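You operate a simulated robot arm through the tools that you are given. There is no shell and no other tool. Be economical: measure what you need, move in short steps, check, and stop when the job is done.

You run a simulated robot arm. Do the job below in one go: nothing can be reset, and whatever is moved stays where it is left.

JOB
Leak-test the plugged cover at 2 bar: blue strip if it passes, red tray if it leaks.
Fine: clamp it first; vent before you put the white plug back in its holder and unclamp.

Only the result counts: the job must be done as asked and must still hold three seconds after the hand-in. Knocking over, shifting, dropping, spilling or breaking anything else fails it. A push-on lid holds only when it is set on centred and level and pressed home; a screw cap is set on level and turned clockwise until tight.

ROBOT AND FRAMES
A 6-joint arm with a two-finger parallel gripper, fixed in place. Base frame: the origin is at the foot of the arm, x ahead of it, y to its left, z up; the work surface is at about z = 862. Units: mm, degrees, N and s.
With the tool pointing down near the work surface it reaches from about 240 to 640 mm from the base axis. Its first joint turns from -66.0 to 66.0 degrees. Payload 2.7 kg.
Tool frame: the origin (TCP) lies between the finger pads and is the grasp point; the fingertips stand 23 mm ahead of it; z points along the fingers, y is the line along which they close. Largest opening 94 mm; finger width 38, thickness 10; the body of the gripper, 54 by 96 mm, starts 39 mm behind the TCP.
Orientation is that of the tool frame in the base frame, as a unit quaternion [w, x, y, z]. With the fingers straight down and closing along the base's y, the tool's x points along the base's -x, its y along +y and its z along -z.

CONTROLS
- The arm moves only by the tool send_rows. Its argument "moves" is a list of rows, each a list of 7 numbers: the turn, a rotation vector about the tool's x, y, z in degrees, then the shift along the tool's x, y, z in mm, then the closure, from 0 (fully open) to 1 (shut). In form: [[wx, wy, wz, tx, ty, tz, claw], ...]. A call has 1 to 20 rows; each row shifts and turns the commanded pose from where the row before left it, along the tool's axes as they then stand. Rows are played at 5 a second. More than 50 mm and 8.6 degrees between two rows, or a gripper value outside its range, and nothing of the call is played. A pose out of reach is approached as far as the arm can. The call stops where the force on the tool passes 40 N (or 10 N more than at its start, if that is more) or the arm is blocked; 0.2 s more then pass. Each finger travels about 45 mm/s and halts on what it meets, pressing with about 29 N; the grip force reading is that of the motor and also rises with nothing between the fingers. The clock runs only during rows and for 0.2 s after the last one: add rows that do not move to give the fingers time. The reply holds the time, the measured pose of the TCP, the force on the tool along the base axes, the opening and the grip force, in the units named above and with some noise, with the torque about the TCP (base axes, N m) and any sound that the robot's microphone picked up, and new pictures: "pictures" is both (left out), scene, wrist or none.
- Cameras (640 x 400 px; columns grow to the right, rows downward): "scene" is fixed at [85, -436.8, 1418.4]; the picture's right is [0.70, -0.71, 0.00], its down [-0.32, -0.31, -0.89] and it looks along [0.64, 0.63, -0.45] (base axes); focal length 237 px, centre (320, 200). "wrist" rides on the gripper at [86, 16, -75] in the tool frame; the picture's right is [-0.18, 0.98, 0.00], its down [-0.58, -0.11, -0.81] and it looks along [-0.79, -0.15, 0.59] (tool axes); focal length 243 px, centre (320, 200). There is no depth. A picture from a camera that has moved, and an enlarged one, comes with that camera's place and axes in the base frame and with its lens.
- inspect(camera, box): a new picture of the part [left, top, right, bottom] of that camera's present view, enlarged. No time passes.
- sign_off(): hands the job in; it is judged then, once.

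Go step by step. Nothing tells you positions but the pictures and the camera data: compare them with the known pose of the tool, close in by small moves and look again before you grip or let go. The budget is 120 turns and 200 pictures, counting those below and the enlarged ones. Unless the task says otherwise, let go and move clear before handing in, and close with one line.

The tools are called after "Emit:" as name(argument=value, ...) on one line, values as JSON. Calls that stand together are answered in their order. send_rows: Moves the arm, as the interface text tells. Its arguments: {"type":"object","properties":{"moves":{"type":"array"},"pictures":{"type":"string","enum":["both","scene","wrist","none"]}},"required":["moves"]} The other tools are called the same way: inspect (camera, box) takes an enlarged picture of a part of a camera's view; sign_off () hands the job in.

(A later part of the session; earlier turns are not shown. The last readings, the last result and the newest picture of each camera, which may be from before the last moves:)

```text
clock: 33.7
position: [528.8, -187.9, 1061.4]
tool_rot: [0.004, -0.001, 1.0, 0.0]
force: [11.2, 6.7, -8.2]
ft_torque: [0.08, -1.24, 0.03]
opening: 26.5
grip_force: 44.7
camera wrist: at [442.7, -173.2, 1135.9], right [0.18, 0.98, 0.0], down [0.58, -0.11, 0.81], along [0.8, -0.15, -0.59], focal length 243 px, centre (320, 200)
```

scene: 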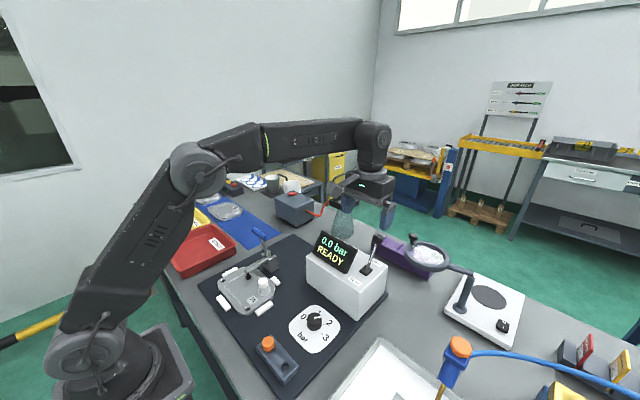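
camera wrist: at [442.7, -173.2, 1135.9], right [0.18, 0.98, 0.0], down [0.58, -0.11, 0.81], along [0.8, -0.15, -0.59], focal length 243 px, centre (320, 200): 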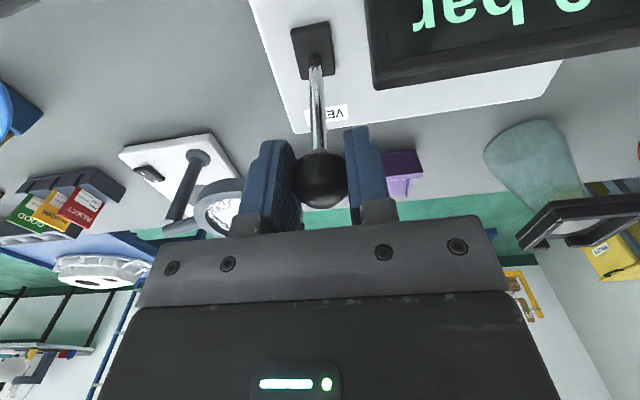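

Emit:
send_rows(moves=[[0, 0, 0, 5.5, 0, -1.2, 1], [0, 0, 0, 5.5, 0, -0.8, 1], [0, 0, 0, 5.5, 0, -0.4, 1], [0, 0, 0, 5.5, 0, 0, 1], [0, 0, 0, 5.5, 0, 0.4, 1], [0, 0, 0, 5.5, 0, 0.8, 1], [0, 0, 0, 5.5, 0, 1.2, 1], [0, 0, 0, 5.5, 0, 1.5, 1], [0, 0, 0, 0, 0, 0, 1]], pictures="scene")

Emit:
inspect(camera="scene", box=[290, 190, 430, 310])

```text
clock: 35.7
position: [485.3, -187.9, 1062.0]
tool_rot: [0.005, -0.001, 1.0, 0.001]
force: [10.6, 4.2, 10.0]
ft_torque: [0.03, -1.39, 0.03]
opening: 26.9
grip_force: 45.3
```

scene: 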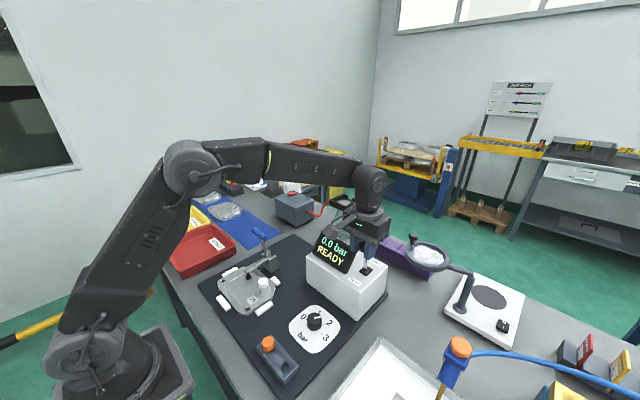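

```text
3.33 times, centred on (360, 250) of scene
camera zoom: at [85.1, -436.6, 1418.5], right [0.7, -0.71, 0.0], down [-0.32, -0.31, -0.89], along [0.64, 0.63, -0.45], focal length 789 px, centre (187, 33)
```

zoom: 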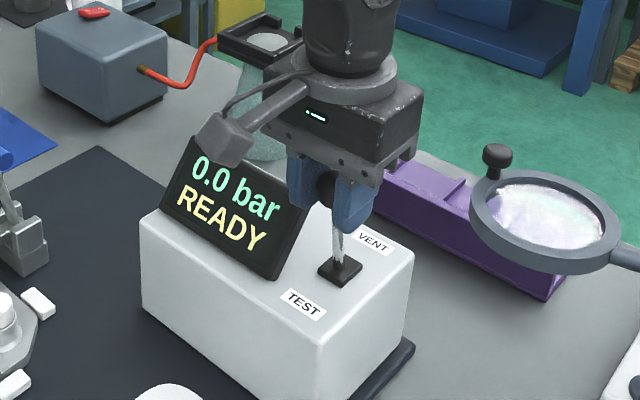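

Emit:
send_rows(moves=[[0, 0, 0, 5.2, 0, 1.8, 1], [0, 0, 0, 5, 0, 2.1, 1], [0, 0, 0, 5, 0, 2.4, 1], [0, 0, 0, 4.5, 0, 2.5, 1], [0, 0, 0, 0, 0, 0, 1]], pictures="none")

Emit:
inspect(camera="scene", box=[290, 190, 430, 310])

```text
clock: 36.9
position: [465.0, -188.3, 1052.7]
tool_rot: [0.003, -0.001, 1.0, 0.0]
force: [-0.8, 4.4, 18.1]
ft_torque: [0.03, -0.83, 0.05]
opening: 26.9
grip_force: 45.1
```

```text
3.33 times, centred on (360, 250) of scene
camera zoom: at [84.7, -436.5, 1418.6], right [0.7, -0.71, 0.0], down [-0.32, -0.31, -0.89], along [0.64, 0.63, -0.45], focal length 789 px, centre (187, 33)
```

zoom: 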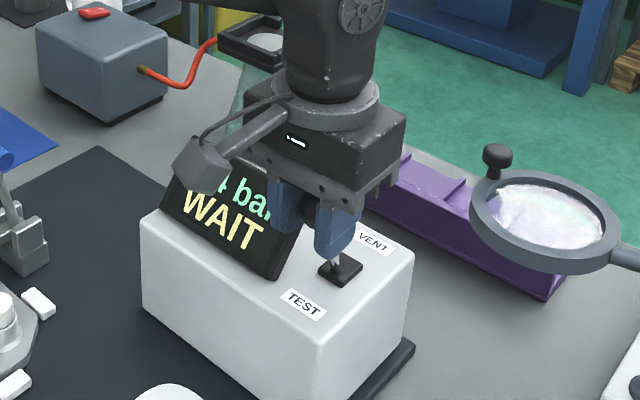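

The test is running ("WAIT"). I'll hold the lever and wait.

Emit:
send_rows(moves=[[0, 0, 0, 0, 0, 0, 1], [0, 0, 0, 0, 0, 0, 1], [0, 0, 0, 0, 0, 0, 1], [0, 0, 0, 0, 0, 0, 1], [0, 0, 0, 0, 0, 0, 1], [0, 0, 0, 0, 0, 0, 1], [0, 0, 0, 0, 0, 0, 1], [0, 0, 0, 0, 0, 0, 1], [0, 0, 0, 0, 0, 0, 1], [0, 0, 0, 0, 0, 0, 1]], pictures="none")

Emit:
inspect(camera="scene", box=[290, 190, 430, 310])

```text
clock: 39.1
position: [465.2, -188.1, 1052.3]
tool_rot: [0.001, -0.002, 1.0, 0.0]
force: [-10.4, -3.3, 18.8]
ft_torque: [-0.01, -0.03, -0.05]
opening: 27.2
grip_force: 44.7
```

```text
3.33 times, centred on (360, 250) of scene
camera zoom: at [84.4, -436.7, 1418.5], right [0.7, -0.71, 0.0], down [-0.32, -0.31, -0.89], along [0.64, 0.63, -0.45], focal length 789 px, centre (187, 33)
```

zoom: 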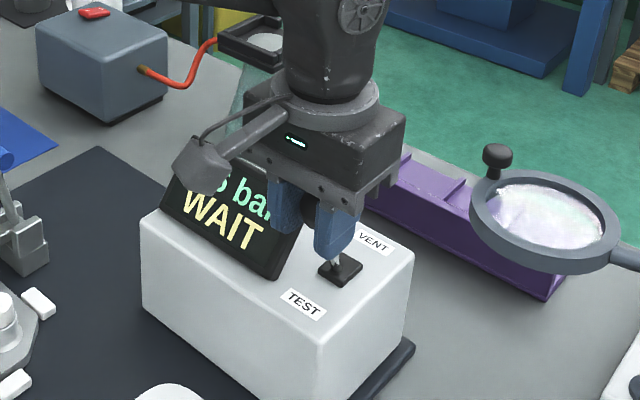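

I need to see the reading, so I'll open the fingers and rise clear while the test runs.

Emit:
send_rows(moves=[[0, 0, 0, 0, 0, 0, 0.3], [0, 0, 0, 0, 0, 0, 0.3], [0, 0, 0, 0, 0, 0, 0.3], [0, 0, 0, 0, 0, -30, 0.3], [0, 0, 0, 0, 0, -40, 0.3], [0, 0, 0, 0, 0, -40, 0.3], [0, 0, 0, 0, 0, 0, 0.3]], pictures="none")

Emit:
inspect(camera="scene", box=[290, 190, 430, 310])

```text
clock: 40.7
position: [464.8, -187.4, 1162.5]
tool_rot: [0.003, -0.001, 1.0, 0.0]
force: [-0.5, -0.4, 0.3]
ft_torque: [0.03, 0.01, 0.03]
opening: 65.7
grip_force: 0.0
```

```text
3.33 times, centred on (360, 250) of scene
camera zoom: at [85.0, -436.8, 1418.4], right [0.7, -0.71, 0.0], down [-0.32, -0.31, -0.89], along [0.64, 0.63, -0.45], focal length 789 px, centre (187, 33)
```

zoom: 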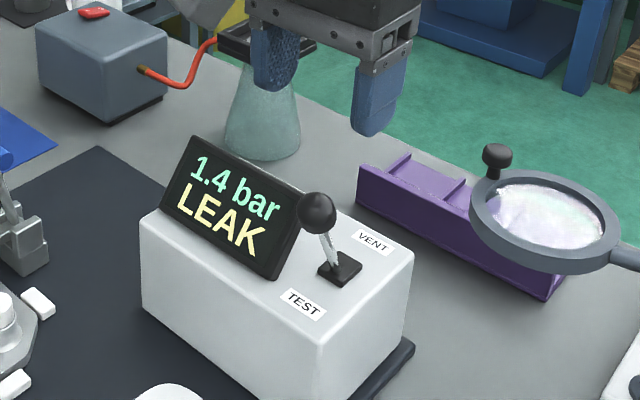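

It reads LEAK at 1.4 bar. I'll wait a moment to confirm the reading is final.

Emit:
send_rows(moves=[[0, 0, 0, 0, 0, 0, 0.3], [0, 0, 0, 0, 0, 0, 0.3], [0, 0, 0, 0, 0, 0, 0.3], [0, 0, 0, 0, 0, 0, 0.3], [0, 0, 0, 0, 0, 0, 0.3]], pictures="none")

Emit:
inspect(camera="scene", box=[210, 190, 410, 330])

Emit:
inspect(camera="scene", box=[210, 230, 300, 320])

```text
clock: 41.9
position: [463.5, -185.9, 1162.5]
tool_rot: [0.003, -0.001, 1.0, 0.001]
force: [0.6, 0.7, 0.6]
ft_torque: [0.03, -0.02, 0.0]
opening: 65.8
grip_force: 0.1
```

```text
2.86 times, centred on (310, 260) of scene
camera zoom: at [85.0, -436.8, 1418.4], right [0.7, -0.71, 0.0], down [-0.32, -0.31, -0.89], along [0.64, 0.63, -0.45], focal length 676 px, centre (349, 29)
```

zoom: 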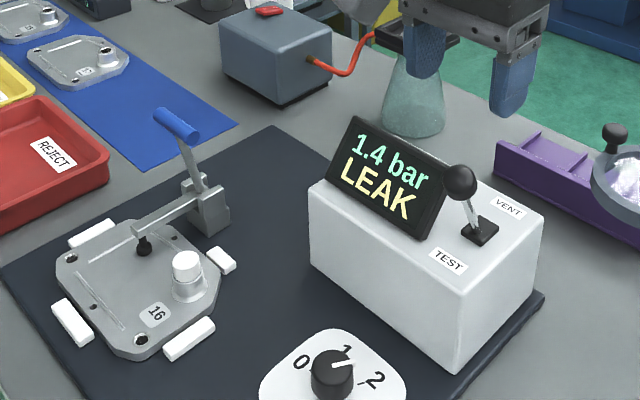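

```text
4.44 times, centred on (255, 275) of scene
camera zoom: at [85.0, -436.8, 1418.4], right [0.7, -0.71, 0.0], down [-0.32, -0.31, -0.89], along [0.64, 0.63, -0.45], focal length 1052 px, centre (609, -133)
```

zoom: 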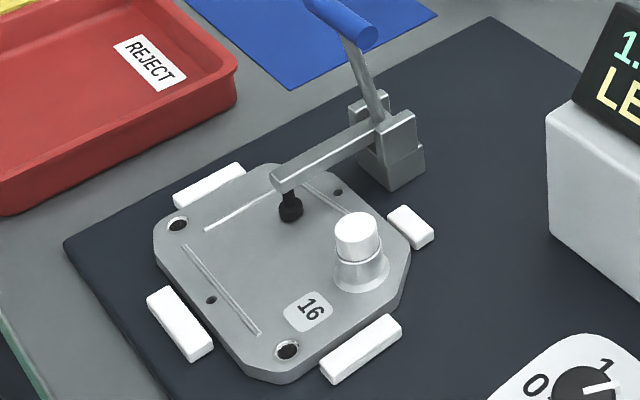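

The leak result is steady. Now I'll vent: grip the lever knob again and swing it back to VENT.

Emit:
send_rows(moves=[[0, 0, 0, 0, 0, 40, 0.3], [0, 0, 0, 0, 0, 40, 0.3], [0, 0, 0, 0, 0, 30, 0.3], [0, 0, 0, 0, 0, 0, 1], [0, 0, 0, 0, 0, 0, 1], [0, 0, 0, 0, 0, 0, 1], [0, 0, 0, -4.5, 0, -2.5, 1], [0, 0, 0, -5, 0, -2.4, 1], [0, 0, 0, -5, 0, -2.1, 1], [0, 0, 0, -5.2, 0, -1.8, 1], [0, 0, 0, -5.5, 0, -1.5, 1], [0, 0, 0, -5.5, 0, -1.2, 1], [0, 0, 0, -5.5, 0, -0.8, 1], [0, 0, 0, -5.5, 0, -0.4, 1], [0, 0, 0, 0, 0, 0, 1]], pictures="scene")

```text
clock: 45.1
position: [504.6, -188.0, 1059.2]
tool_rot: [-0.002, -0.001, 1.0, 0.002]
force: [-11.3, -6.6, -27.9]
ft_torque: [-0.03, 1.25, -0.01]
opening: 26.8
grip_force: 45.1
```

scene: 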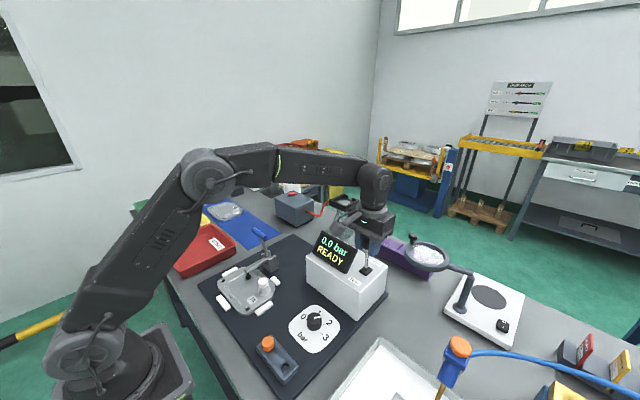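

Emit:
send_rows(moves=[[0, 0, 0, -5, 0, 1, 1], [0, 0, 0, -5.5, 0, 1, 1], [0, 0, 0, -5.5, 0, 1.3, 1], [0, 0, 0, -5.3, 0, 1.8, 1], [0, 0, 0, -5.2, 0, 2, 1], [0, 0, 0, -5, 0, 2.2, 1], [0, 0, 0, -5, 0, 2.3, 1], [0, 0, 0, -5, 0, 2.5, 1], [0, 0, 0, -3, 0, 1.5, 1], [0, 0, 0, 0, 0, 0, 1]], pictures="scene")

Emit:
inspect(camera="scene", box=[290, 190, 430, 310])

```text
clock: 47.3
position: [551.5, -187.8, 1052.3]
tool_rot: [0.005, -0.001, 1.0, -0.001]
force: [-6.8, -8.7, 15.8]
ft_torque: [-0.05, 1.25, 0.01]
opening: 26.4
grip_force: 44.7
```

scene: 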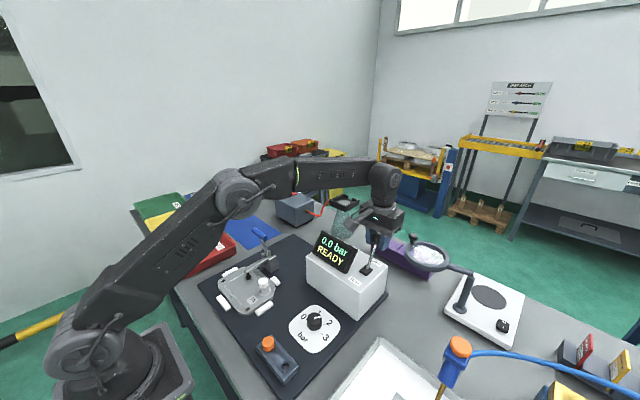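

```text
3.33 times, centred on (360, 250) of scene
camera zoom: at [84.6, -436.9, 1418.4], right [0.7, -0.71, 0.0], down [-0.32, -0.31, -0.89], along [0.64, 0.63, -0.45], focal length 789 px, centre (187, 33)
```

zoom: 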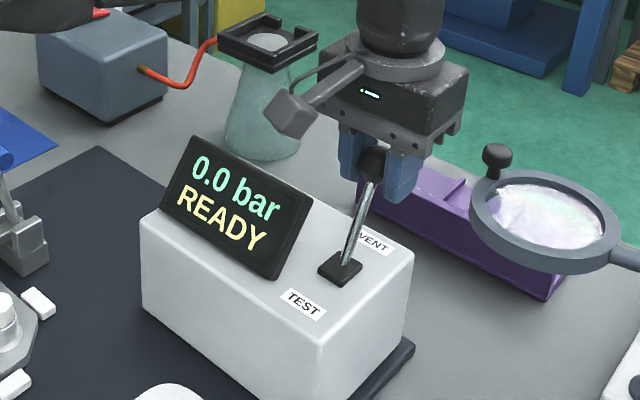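

Vented: the display shows 0.0 bar READY. I'll release the lever, rise, travel over the white plug and rotate the gripper so it clears the clamp handle.

Emit:
send_rows(moves=[[0, 0, 0, 0, 0, 0, 0.3], [0, 0, 0, 0, 0, 0, 0.3], [0, 0, 0, 0, 0, 0, 0.3], [0, 0, 0, 0, 0, -35, 0.3], [0, 0, 0, 0, 0, -45, 0.3], [0, 0, 0, 0, 0, -35, 0.3], [0, 0, 0, 28.6, 20, 0, 0.3], [0, 0, 0, 28.6, 20, 0, 0.3], [0, 0, 0, 28.6, 20, 0, 0.3], [0, 0, 0, 28.6, 20, 0, 0.3], [0, 0, 0, 28.6, 20, 0, 0.3], [0, 0, 0, 28.6, 20, 0, 0.3], [0, 0, 0, 28.6, 20, 0, 0.3], [0, 0, 0, 28.6, 20, 0, 0.3], [0, 0, 0, 0, 0, 0, 0.3]], pictures="none")

Emit:
send_rows(moves=[[0, 0, -8.2, 0, 0, 10, 0.3], [0, 0, -8.2, 0, 0, 10, 0.3], [0, 0, -8.2, 0, 0, 10, 0.3], [0, 0, -8.2, 0, 0, 10, 0.3], [0, 0, -8.2, 0, 0, 10, 0.3], [0, 0, -8.2, 0, 0, 10, 0.3], [0, 0, -8.2, 0, 0, 10, 0.3], [0, 0, -8.2, 0, 0, 10, 0.3], [0, 0, -8.2, 0, 0, 10, 0.3], [0, 0, -8.2, 0, 0, 10, 0.3], [0, 0, -8, 0, 0, 10, 0.3], [0, 0, 0, 0, 0, 0, 0.3]], pictures="both")

Emit:
inspect(camera="wrist", box=[200, 0, 440, 160])

```text
clock: 50.5
position: [317.6, -26.1, 1160.9]
tool_rot: [0.003, 0.0, 1.0, 0.0]
force: [0.0, 0.0, -0.5]
ft_torque: [0.0, -0.02, -0.04]
opening: 65.7
grip_force: 0.2
out of reach, approached as far as the arm can: row 6
```

```text
clock: 53.1
position: [316.1, -27.6, 1050.5]
tool_rot: [-0.002, 0.709, -0.705, 0.002]
force: [0.3, 0.4, 0.9]
ft_torque: [0.0, 0.01, -0.01]
opening: 66.0
grip_force: 0.3
camera wrist: at [301.4, -115.0, 1125.0], right [-0.98, 0.18, -0.01], down [0.1, 0.58, 0.81], along [0.15, 0.79, -0.59], focal length 243 px, centre (320, 200)
```

scene: 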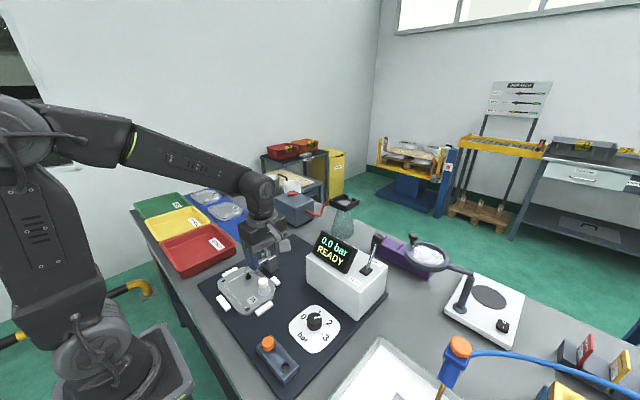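
wrist: 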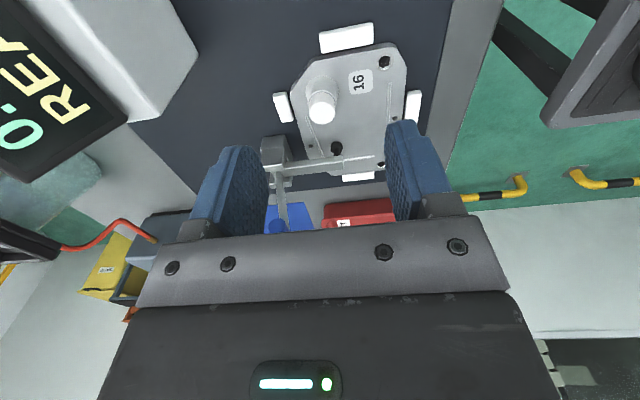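

```text
2.50 times, centred on (320, 80) of wrist
camera zoom: at [301.4, -115.0, 1125.0], right [-0.98, 0.18, -0.01], down [0.1, 0.58, 0.81], along [0.15, 0.79, -0.59], focal length 606 px, centre (320, 500)
```

zoom: 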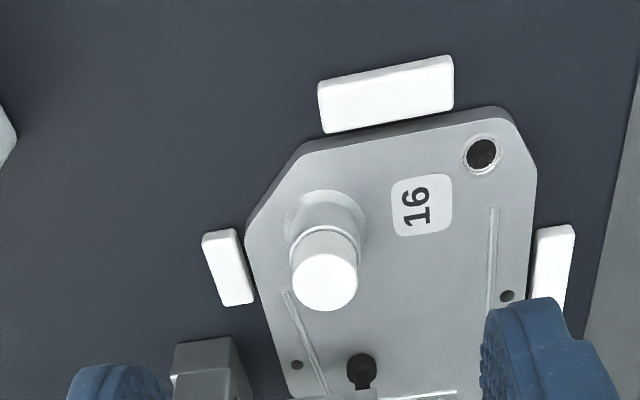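

The plug top is near (326, 26, 914) and 25.6 mm across. I'll tilt the gripper 12° away from the handle and hover over the plug.

Emit:
send_rows(moves=[[0, -6, 0, 0, 0, 0, 0.3], [0, -6, 0, 0, 0, 0, 0.3], [0, 0, 0, -12, -2.9, 31.5, 0.3], [0, 0, 0, -12, -2.9, 31.5, 0.3], [0, 0, 0, -12, -2.9, 31.5, 0.3], [0, 0, 0, 0, 0, 0, 0.3]], pictures="scene")

Emit:
inspect(camera="wrist", box=[160, 40, 480, 240])

Emit:
inspect(camera="scene", box=[210, 190, 310, 310])

```text
clock: 54.5
position: [329.2, 30.0, 964.9]
tool_rot: [-0.076, 0.703, -0.703, -0.072]
force: [0.0, 0.1, -0.5]
ft_torque: [0.01, 0.02, -0.01]
opening: 65.8
grip_force: 0.0
```

scene: 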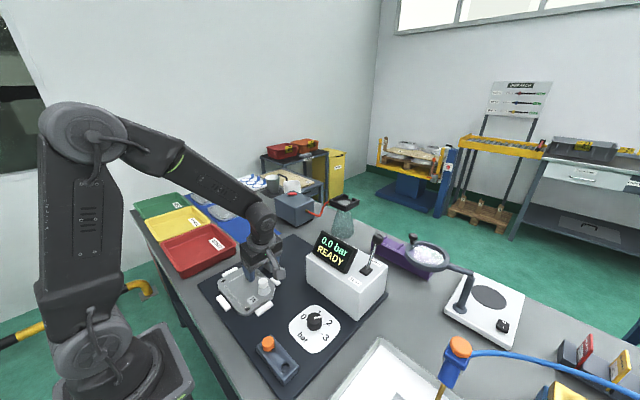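

```text
2.00 times, centred on (320, 140) of wrist
camera zoom: at [313.7, -71.5, 1020.1], right [-0.98, 0.18, 0.03], down [0.1, 0.4, 0.91], along [0.15, 0.9, -0.41], focal length 485 px, centre (320, 320)
```

zoom: 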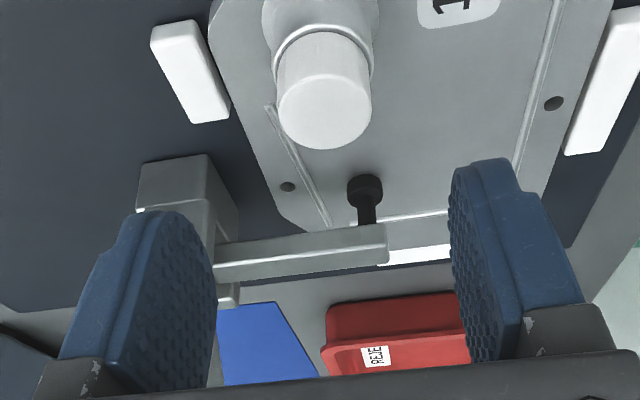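

```text
3.33 times, centred on (260, 250) of scene
camera zoom: at [85.0, -436.7, 1418.4], right [0.7, -0.71, 0.0], down [-0.32, -0.31, -0.89], along [0.64, 0.63, -0.45], focal length 789 px, centre (520, 33)
```

zoom: 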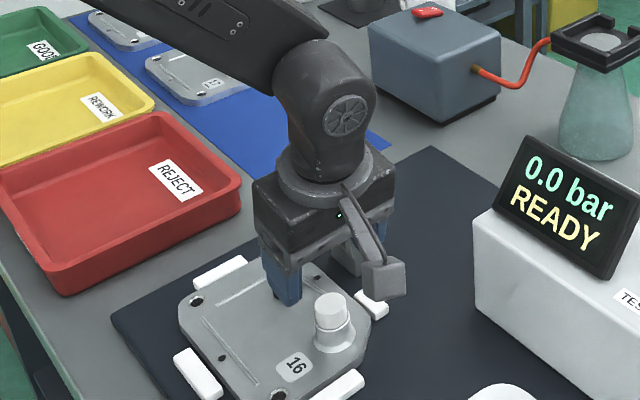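

I'll centre on the plug and lower, keeping the fingertips just above the boss.

Emit:
send_rows(moves=[[0, 0, 0, 6.6, 3.2, 22, 0.3], [0, 0, 0, 6, 0, 22, 0.3], [0, 0, 0, 0, 0, 0, 0.3]], pictures="none")

Emit:
inspect(camera="wrist", box=[160, 80, 480, 280])

Emit:
inspect(camera="scene", box=[210, 190, 310, 310])

```text
clock: 55.3
position: [326.5, 26.5, 919.6]
tool_rot: [-0.077, 0.704, -0.703, -0.072]
force: [0.1, 1.0, -0.4]
ft_torque: [-0.01, 0.04, 0.04]
opening: 65.8
grip_force: 0.0
```

```text
2.00 times, centred on (320, 180) of wrist
camera zoom: at [310.7, -73.8, 974.3], right [-0.98, 0.18, 0.03], down [0.1, 0.4, 0.91], along [0.15, 0.9, -0.41], focal length 485 px, centre (320, 240)
```

zoom: 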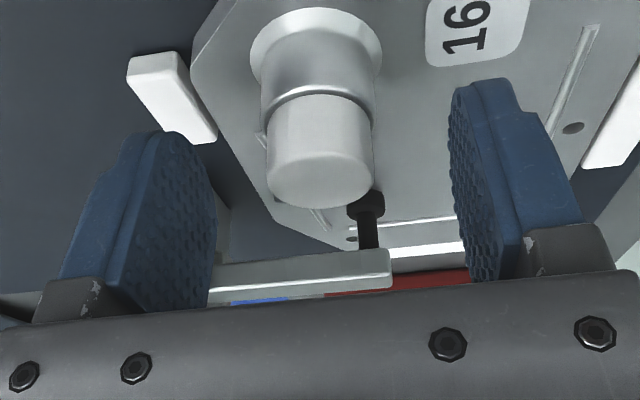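

```text
3.33 times, centred on (260, 250) of scene
camera zoom: at [85.0, -436.8, 1418.4], right [0.7, -0.71, 0.0], down [-0.32, -0.31, -0.89], along [0.64, 0.63, -0.45], focal length 789 px, centre (520, 33)
```

zoom: 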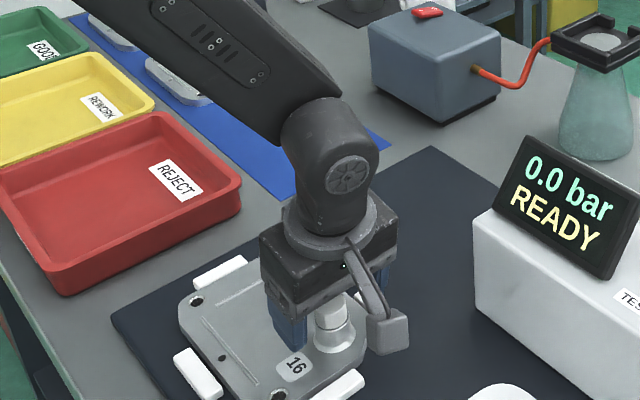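

The seam between plug and boss is around z = 898. I'll raise 5 mm so the pads hold only the plug, then grip.

Emit:
send_rows(moves=[[0, 0, 0, -1, 0, -4.9, 0.3], [0, 0, 0, 0, 0, 0, 1], [0, 0, 0, 0, 0, 0, 1], [0, 0, 0, 0, 0, 0, 1], [0, 0, 0, 0, 0, 0, 1]], pictures="none")

Emit:
inspect(camera="wrist", box=[200, 80, 440, 240])

```text
clock: 56.5
position: [324.5, 26.4, 924.4]
tool_rot: [-0.075, 0.704, -0.703, -0.072]
force: [0.7, 0.1, 0.2]
ft_torque: [0.0, 0.0, -0.02]
opening: 18.2
grip_force: 28.8
```

```text
2.50 times, centred on (320, 160) of wrist
camera zoom: at [309.8, -74.9, 980.5], right [-0.98, 0.18, 0.03], down [0.1, 0.4, 0.91], along [0.15, 0.9, -0.41], focal length 606 px, centre (320, 300)
```

zoom: 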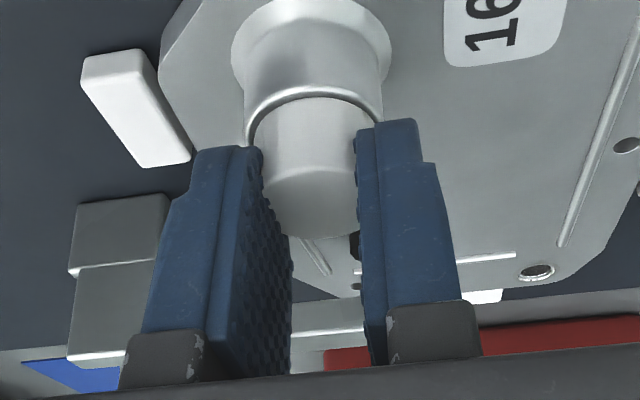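

Emit:
send_rows(moves=[[0, 0, 0, 0, 0, 0, 1], [0, 0, 0, 0, 0, 0, 1], [0, 0, 0, -0.6, 0, -3, 1], [0, 0, 0, 0, 0, 0, 1]], pictures="none")

Emit:
inspect(camera="wrist", box=[200, 80, 440, 240])

```text
clock: 57.5
position: [323.5, 25.1, 927.6]
tool_rot: [-0.076, 0.703, -0.703, -0.072]
force: [-0.4, -0.9, 0.0]
ft_torque: [0.04, -0.02, 0.04]
opening: 17.4
grip_force: 28.9
```

```text
2.50 times, centred on (320, 160) of wrist
camera zoom: at [308.8, -75.6, 983.2], right [-0.98, 0.18, 0.03], down [0.1, 0.4, 0.91], along [0.15, 0.9, -0.41], focal length 606 px, centre (320, 300)
```

zoom: 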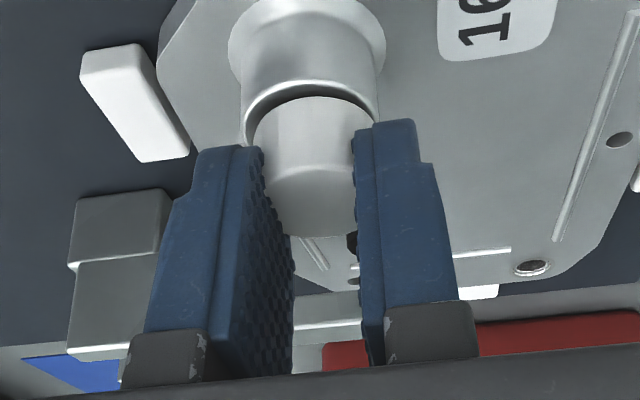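

The plug comes out with the gripper. I'll lift it straight up 60 mm.

Emit:
send_rows(moves=[[0, 0, 0, -2, 0, -9.8, 1], [0, 0, 0, -2, 0, -9.8, 1], [0, 0, 0, -2, 0, -9.8, 1], [0, 0, 0, -3.2, 0, -15, 1], [0, 0, 0, -3.2, 0, -15, 1], [0, 0, 0, 0, 0, 0, 1]], pictures="scene")

Emit:
inspect(camera="wrist", box=[200, 80, 440, 240])

Emit:
inspect(camera="scene", box=[210, 190, 310, 310])

```text
clock: 58.9
position: [325.3, 22.9, 988.6]
tool_rot: [0.075, -0.703, 0.703, 0.072]
force: [0.4, 0.2, -0.1]
ft_torque: [-0.02, 0.02, -0.01]
opening: 17.2
grip_force: 29.3
```

scene: 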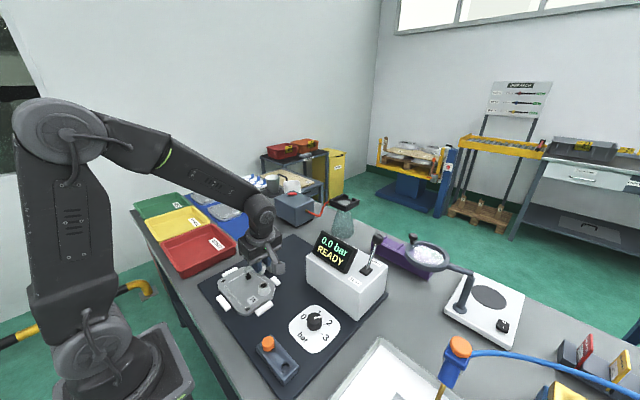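

```text
2.50 times, centred on (320, 160) of wrist
camera zoom: at [309.3, -77.9, 1043.8], right [-0.98, 0.18, 0.03], down [0.1, 0.4, 0.91], along [0.15, 0.9, -0.41], focal length 606 px, centre (320, 300)
```

zoom: 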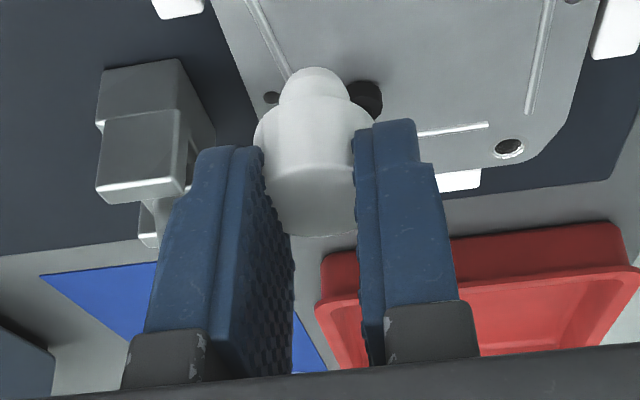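

```text
3.33 times, centred on (260, 250) of scene
camera zoom: at [85.0, -436.8, 1418.4], right [0.7, -0.71, 0.0], down [-0.32, -0.31, -0.89], along [0.64, 0.63, -0.45], focal length 789 px, centre (520, 33)
```

zoom: 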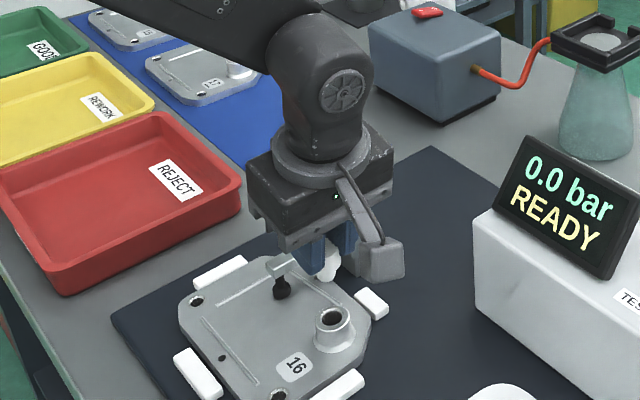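

The plug is held upright with its stem down. I'll travel to the holder and stop a bit to its −y side to look at the free hole.

Emit:
send_rows(moves=[[0, 0, 0, 37.9, 12, -11, 1], [0, 0, 0, 37.9, 12, -11, 1], [0, 0, 0, 37.9, 12, -11, 1], [0, 0, 0, 37.9, 12, -11, 1], [0, 0, 0, 37.9, 12, -11, 1], [0, 0, 0, 37.9, 12, -11, 1], [0, 0, 0, 37.9, 12, -11, 1], [0, 0, 0, 0, 0, 0, 1]], pictures="both")

Emit:
inspect(camera="wrist", box=[200, 40, 440, 240])

Emit:
inspect(camera="scene", box=[220, 290, 340, 400])

```text
clock: 60.7
position: [236.4, -252.4, 1006.1]
tool_rot: [-0.075, 0.705, -0.702, -0.073]
force: [0.0, -0.1, 0.1]
ft_torque: [0.02, 0.05, -0.02]
opening: 17.3
grip_force: 29.4
camera wrist: at [220.2, -353.3, 1061.7], right [-0.98, 0.18, 0.03], down [0.1, 0.4, 0.91], along [0.15, 0.9, -0.41], focal length 243 px, centre (320, 200)
```

scene: 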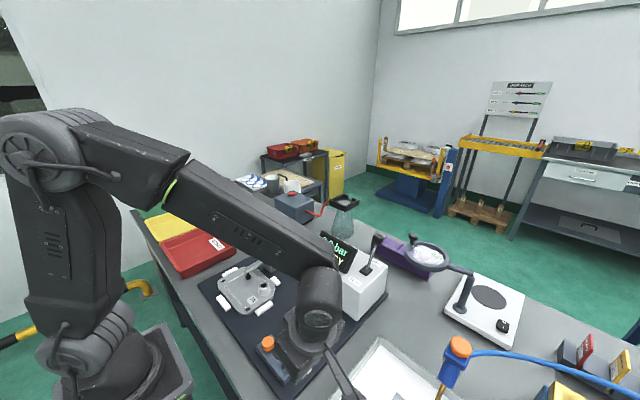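
wrist: 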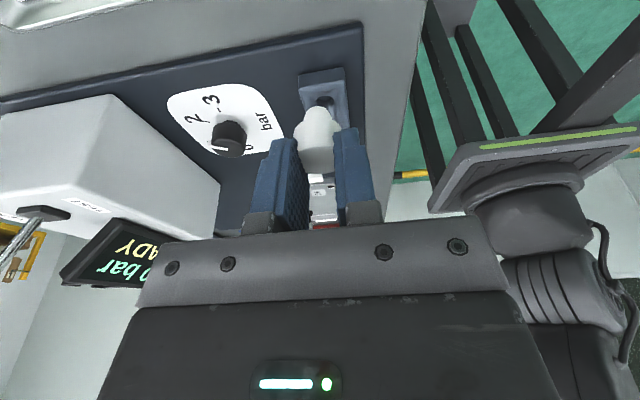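

```text
2.00 times, centred on (320, 140) of wrist
camera zoom: at [220.2, -353.3, 1061.7], right [-0.98, 0.18, 0.03], down [0.1, 0.4, 0.91], along [0.15, 0.9, -0.41], focal length 485 px, centre (320, 320)
```

zoom: 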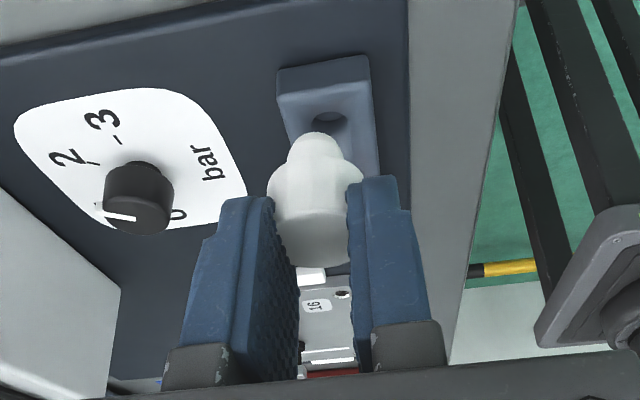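

```text
3.64 times, centred on (280, 345) of scene
camera zoom: at [85.0, -436.8, 1418.4], right [0.7, -0.71, 0.0], down [-0.32, -0.31, -0.89], along [0.64, 0.63, -0.45], focal length 861 px, centre (466, -327)
```

zoom: 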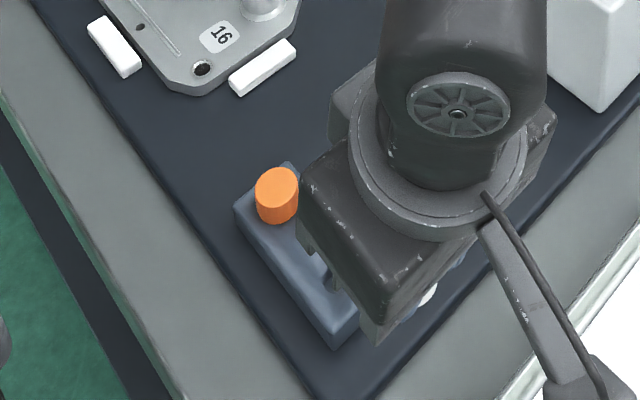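

The hole is near (242, −184), with the holder top at about z = 884. I'll move the plug to about 20 mm above it and compare.

Emit:
send_rows(moves=[[0, 0, 0, -18.6, -1.9, 24.7, 1], [0, 0, 0, -18.6, -1.9, 24.7, 1], [0, 0, 0, -18.6, -2, 24.7, 1], [0, 0, 0, 0, 0, 0, 1]], pictures="none")

Emit:
inspect(camera="wrist", box=[200, 0, 440, 200])

Emit:
inspect(camera="scene", box=[240, 320, 320, 390])

```text
clock: 61.7
position: [244.2, -179.6, 946.3]
tool_rot: [-0.075, 0.704, -0.703, -0.073]
force: [0.1, -0.2, 0.0]
ft_torque: [0.0, -0.01, -0.02]
opening: 17.5
grip_force: 29.4
```

```text
2.00 times, centred on (320, 100) of wrist
camera zoom: at [229.1, -281.4, 1000.3], right [-0.98, 0.18, 0.03], down [0.1, 0.4, 0.91], along [0.15, 0.9, -0.41], focal length 485 px, centre (320, 400)
```

zoom: 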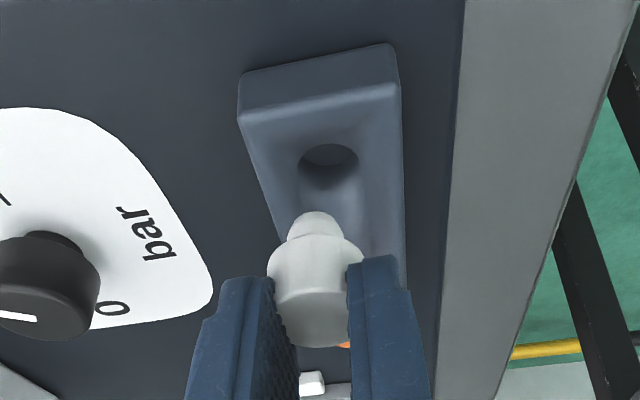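

```text
5.71 times, centred on (280, 355) of scene
camera zoom: at [85.0, -436.7, 1418.4], right [0.7, -0.71, 0.0], down [-0.32, -0.31, -0.89], along [0.64, 0.63, -0.45], focal length 1353 px, centre (549, -686)
```

zoom: 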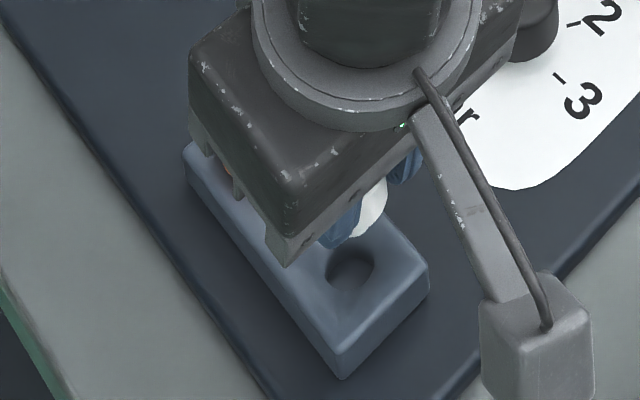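

The hole centre is near (240.5, −183.5). I'll correct x by −4.5 mm and lower the stem to the hole mouth.

Emit:
send_rows(moves=[[0, 0, 0, 0.8, 4.5, 0, 1], [0, 0, 0, 4, 0, 18.6, 1], [0, 0, 0, 0, 0, 0, 1]], pictures="none")

Emit:
inspect(camera="wrist", box=[240, 40, 400, 160])

Emit:
inspect(camera="scene", box=[250, 330, 310, 390])

```text
clock: 62.5
position: [241.3, -182.9, 926.2]
tool_rot: [-0.076, 0.703, -0.703, -0.073]
force: [1.2, -0.4, 1.0]
ft_torque: [0.0, 0.0, -0.02]
opening: 17.2
grip_force: 29.1
```

```text
3.33 times, centred on (320, 100) of wrist
camera zoom: at [225.0, -284.2, 981.5], right [-0.98, 0.18, 0.03], down [0.1, 0.4, 0.91], along [0.15, 0.9, -0.41], focal length 809 px, centre (320, 533)
```

zoom: 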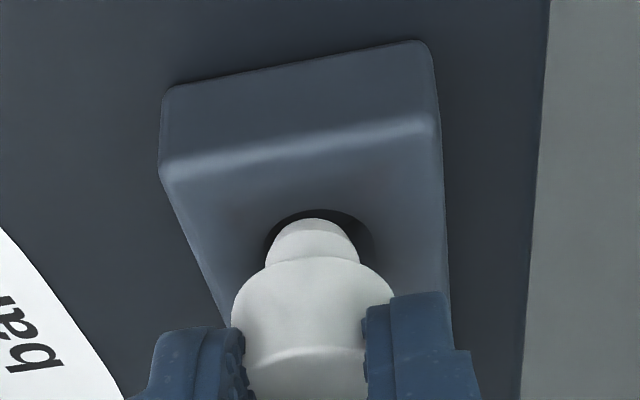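

```text
6.67 times, centred on (280, 360) of scene
camera zoom: at [85.0, -436.8, 1418.4], right [0.7, -0.71, 0.0], down [-0.32, -0.31, -0.89], along [0.64, 0.63, -0.45], focal length 1578 px, centre (587, -867)
```

zoom: 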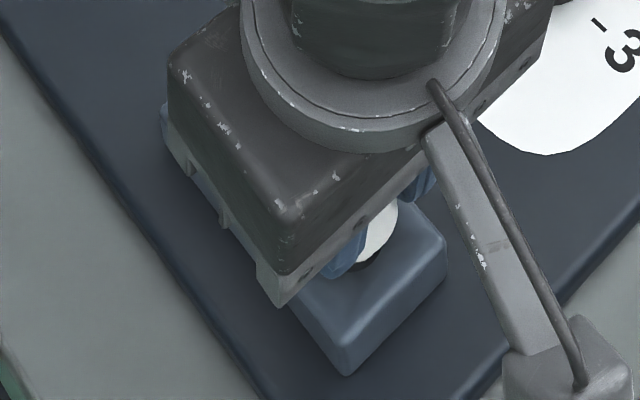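

The stem is at the hole mouth, about 2 mm to −y and 0.7 mm to +x of centre. I'll correct that and lower gently.

Emit:
send_rows(moves=[[0, 0, 0, -2, 0.7, 0.4, 1], [0, 0, 0, 0.4, 0, 2, 1], [0, 0, 0, 0.4, 0, 2, 1], [0, 0, 0, 0, 0, 0, 1]], pictures="none")

Emit:
inspect(camera="wrist", box=[240, 40, 400, 160])

```text
clock: 63.5
position: [241.0, -179.8, 923.6]
tool_rot: [-0.077, 0.704, -0.702, -0.072]
force: [0.1, -0.1, -0.2]
ft_torque: [0.03, -0.01, 0.01]
opening: 17.2
grip_force: 28.9
```

```text
3.33 times, centred on (320, 100) of wrist
camera zoom: at [225.2, -281.2, 978.5], right [-0.98, 0.18, 0.03], down [0.1, 0.4, 0.91], along [0.15, 0.9, -0.41], focal length 809 px, centre (320, 533)
```

zoom: 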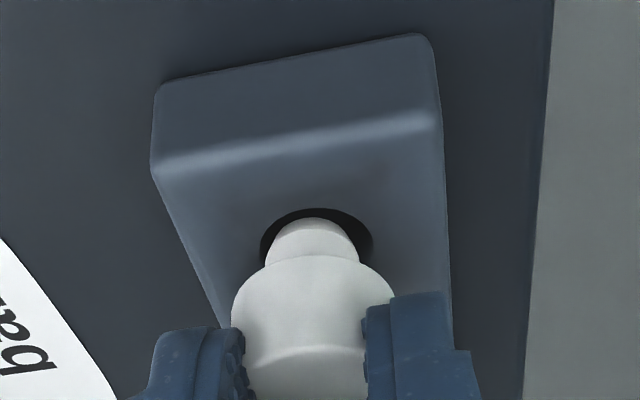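

Emit:
send_rows(moves=[[0, 0, 0, 0.4, 0, 2, 1], [0, 0, 0, 0.4, 0, 2, 1], [0, 0, 0, 0, 0, 0, 1]], pictures="none")

Emit:
inspect(camera="wrist", box=[240, 40, 400, 160])

```text
clock: 64.3
position: [241.6, -179.1, 919.7]
tool_rot: [-0.077, 0.704, -0.703, -0.072]
force: [0.3, -0.2, -1.3]
ft_torque: [0.0, 0.03, -0.01]
opening: 17.2
grip_force: 29.5
```

```text
3.33 times, centred on (320, 100) of wrist
camera zoom: at [225.6, -281.3, 974.8], right [-0.98, 0.18, 0.03], down [0.1, 0.4, 0.91], along [0.15, 0.9, -0.41], focal length 809 px, centre (320, 533)
```

zoom: 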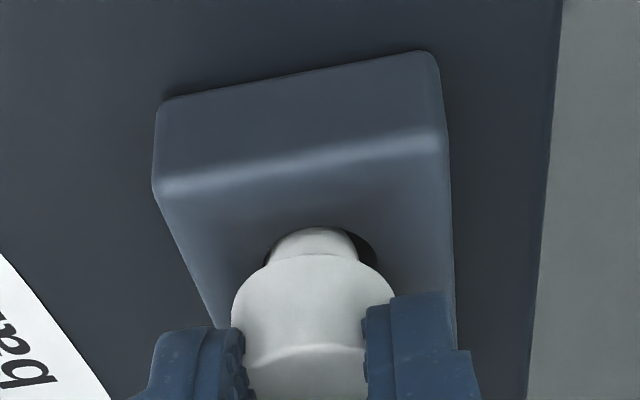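

The tip has entered the hole. I'll nudge it by −0.8 mm in x and +1 mm in y, then continue down.

Emit:
send_rows(moves=[[0, 0, 0, -1, 0.8, 0.2, 1], [0, 0, 0, 0.4, 0, 2, 1], [0, 0, 0, 0.4, 0, 2, 1], [0, 0, 0, 0.4, 0, 2, 1], [0, 0, 0, 0, 0, 0, 1]], pictures="none")

Emit:
inspect(camera="wrist", box=[240, 40, 400, 160])

```text
clock: 65.5
position: [240.3, -178.3, 914.3]
tool_rot: [-0.076, 0.704, -0.702, -0.072]
force: [0.3, -11.4, 1.8]
ft_torque: [-0.3, 0.18, 0.04]
opening: 17.5
grip_force: 29.4
```

```text
3.33 times, centred on (320, 100) of wrist
camera zoom: at [224.0, -279.9, 968.9], right [-0.98, 0.18, 0.03], down [0.1, 0.4, 0.91], along [0.15, 0.9, -0.41], focal length 809 px, centre (320, 533)
```

zoom: 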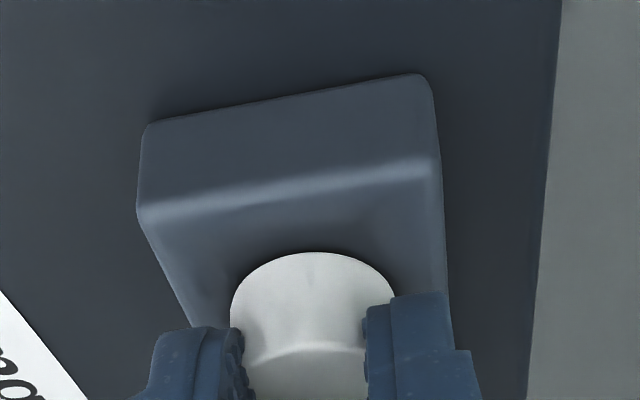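

The side force says I'm a bit too far to +y. I'll ease back 1 mm and continue down.

Emit:
send_rows(moves=[[0, 0, 0, 1.2, 0, -0.2, 1], [0, 0, 0, 0.4, 0, 2, 1], [0, 0, 0, 0.4, 0, 2, 1], [0, 0, 0, 0, 0, 0, 1]], pictures="none")

Emit:
inspect(camera="wrist", box=[240, 40, 400, 160])

```text
clock: 66.5
position: [240.0, -180.5, 908.2]
tool_rot: [-0.076, 0.704, -0.703, -0.072]
force: [3.3, 3.2, 8.8]
ft_torque: [0.14, -0.09, 0.01]
opening: 18.0
grip_force: 29.1
```

```text
3.33 times, centred on (320, 100) of wrist
camera zoom: at [224.3, -281.1, 964.0], right [-0.98, 0.18, 0.03], down [0.1, 0.4, 0.91], along [0.15, 0.9, -0.41], focal length 809 px, centre (320, 533)
```

zoom: 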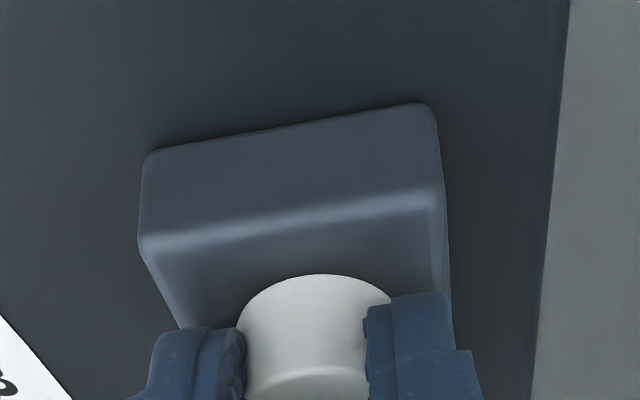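

The plug has bottomed with about 9 N upward. I'll open the fingers and rise vertically.

Emit:
send_rows(moves=[[0, 0, 0, 0, 0, 0, 0.6], [0, 0, 0, 0, 0, 0, 0.5], [0, 0, 0, 0, 0, 0, 0.5], [0, 0, 0, -4.2, 0, -20, 0.5], [0, 0, 0, -8.4, 0, -40, 0.5], [0, 0, 0, -8.4, 0, -40, 0.5], [0, 0, 0, 20, 0, -40, 0.3], [0, 0, 0, 0, 0, 0, 0.3]], pictures="wrist")

Emit:
inspect(camera="scene", box=[230, 300, 330, 400])

```text
clock: 68.3
position: [238.5, -207.5, 1050.3]
tool_rot: [-0.075, 0.704, -0.703, -0.072]
force: [0.8, 0.4, 0.2]
ft_torque: [0.0, 0.01, 0.03]
opening: 65.5
grip_force: 0.1
camera wrist: at [222.2, -308.1, 1105.0], right [-0.98, 0.18, 0.03], down [0.1, 0.4, 0.91], along [0.15, 0.9, -0.41], focal length 243 px, centre (320, 200)
```

wrist: 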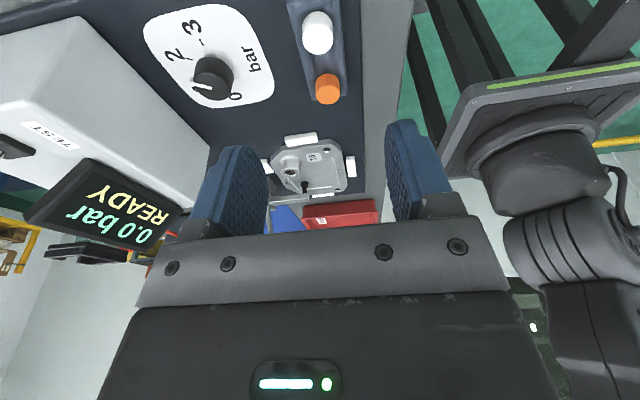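

```text
4.00 times, centred on (280, 350) of scene
camera zoom: at [85.0, -436.8, 1418.4], right [0.7, -0.71, 0.0], down [-0.32, -0.31, -0.89], along [0.64, 0.63, -0.45], focal length 947 px, centre (480, -400)
```

zoom: 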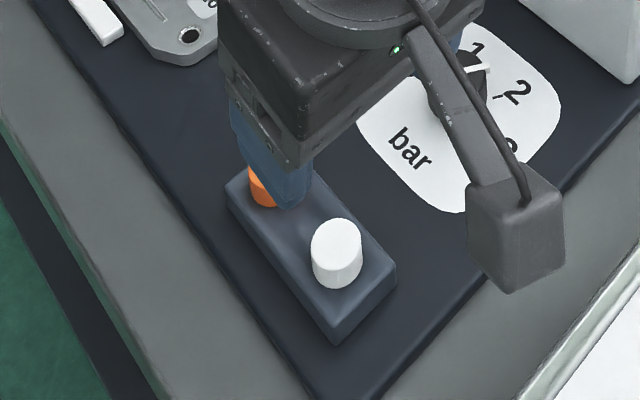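

The white plug is upright in its holder. Next I'll unclamp: return the gripper to its default orientation and go above the handle bar.

Emit:
send_rows(moves=[[0, 6, 0, 0, 0, -10, 0], [0, 6, 0, 0, 0, -10, 0], [0, 0, 8.2, 0, 0, -4, 0], [0, 0, 8.2, 0, 0, -4, 0], [0, 0, 8.2, 0, 0, -4, 0], [0, 0, 8.2, 0, 0, -4, 0], [0, 0, 8.2, 0, 0, -4, 0], [0, 0, 8.2, 0, 0, -4, 0], [0, 0, 8.2, 0, 0, -4, 0], [0, 0, 8.2, 0, 0, -4, 0], [0, 0, 8.2, 0, 0, -4, 0], [0, 0, 8.2, 0, 0, -4, 0], [0, 0, 8, 0, 0, 0, 0], [0, 0, 0, 0, 0, 0, 0]], pictures="none")

Emit:
send_rows(moves=[[0, 0, 0, -12.5, 43, 0, 0], [0, 0, 0, -12.5, 43, 0, 0], [0, 0, 0, -12.5, 43, 0, 0], [0, 0, 0, -12.5, 43, 0, 0], [0, 0, 0, -12.5, 43, 0, 0], [0, 0, 0, -12.5, 43, 0, 0], [0, 0, 0, -12.5, 43, 0, 0], [0, 0, 0, 0, 0, 0, 0]], pictures="none")

Emit:
inspect(camera="wrist", box=[160, 40, 480, 240])

```text
clock: 71.3
position: [238.3, -212.3, 1107.5]
tool_rot: [0.003, 0.001, 1.0, 0.0]
force: [0.2, 0.2, -0.4]
ft_torque: [0.01, 0.04, -0.01]
opening: 94.0
grip_force: 0.0
```

```text
clock: 73.1
position: [323.4, 90.6, 1107.5]
tool_rot: [0.002, -0.001, 1.0, 0.0]
force: [0.6, -0.3, -0.5]
ft_torque: [0.01, 0.02, -0.02]
opening: 94.0
grip_force: 0.2
```

```text
2.00 times, centred on (320, 140) of wrist
camera zoom: at [237.2, 105.6, 1181.0], right [0.18, 0.98, 0.0], down [0.58, -0.11, 0.81], along [0.8, -0.15, -0.59], focal length 485 px, centre (320, 320)
```

zoom: 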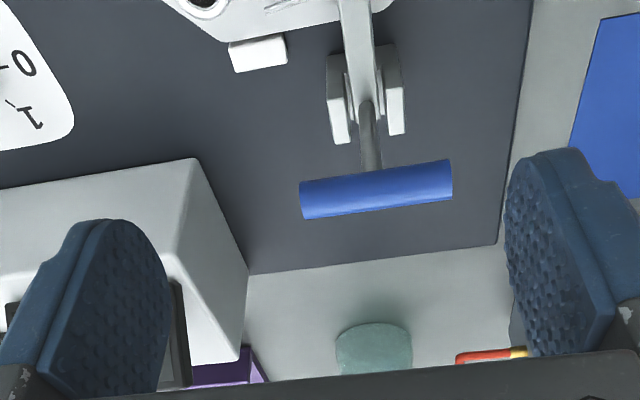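

The bar is at about (371, 104, 1017). I'll move over it, descend and grip the ends.

Emit:
send_rows(moves=[[0, 0, 0, -24, 7, 0, 0], [0, 0, 0, -24, 7, 0, 0], [0, 0, 0, 0, 0, 44, 0], [0, 0, 0, 0, 0, 44, 0], [0, 0, 0, 0, 0, 0, 0]], pictures="none")

Emit:
inspect(camera="wrist", box=[160, 80, 480, 280])

```text
clock: 74.3
position: [375.9, 105.3, 1019.5]
tool_rot: [0.002, -0.001, 1.0, 0.0]
force: [0.6, 1.2, 1.0]
ft_torque: [0.03, -0.05, 0.02]
opening: 94.0
grip_force: 0.1
```

```text
2.00 times, centred on (320, 180) of wrist
camera zoom: at [290.2, 119.9, 1094.4], right [0.18, 0.98, 0.0], down [0.58, -0.11, 0.81], along [0.8, -0.15, -0.59], focal length 485 px, centre (320, 240)
```

zoom: 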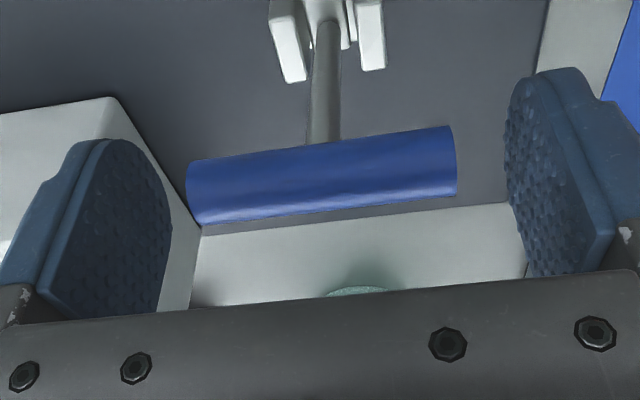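

Emit:
send_rows(moves=[[0, 0, 0, 3.5, 0.3, 5, 0], [0, 0, 0, 0, 0, 0, 1], [0, 0, 0, 0, 0, 0, 1], [0, 0, 0, 0, 0, 0, 1], [0, 0, 0, 0, 0, 0, 1]], pictures="none")

Emit:
inspect(camera="wrist", box=[160, 80, 480, 280])

```text
clock: 75.5
position: [372.6, 105.3, 1016.4]
tool_rot: [0.002, -0.001, 1.0, 0.001]
force: [2.9, 3.1, -4.0]
ft_torque: [0.23, -0.19, 0.0]
opening: 80.4
grip_force: 45.0
```

```text
2.00 times, centred on (320, 180) of wrist
camera zoom: at [285.8, 119.9, 1090.2], right [0.18, 0.98, 0.0], down [0.58, -0.11, 0.81], along [0.8, -0.15, -0.59], focal length 485 px, centre (320, 240)
```

zoom: 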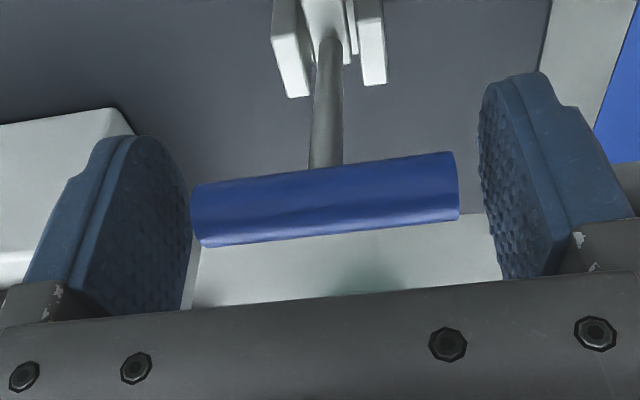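

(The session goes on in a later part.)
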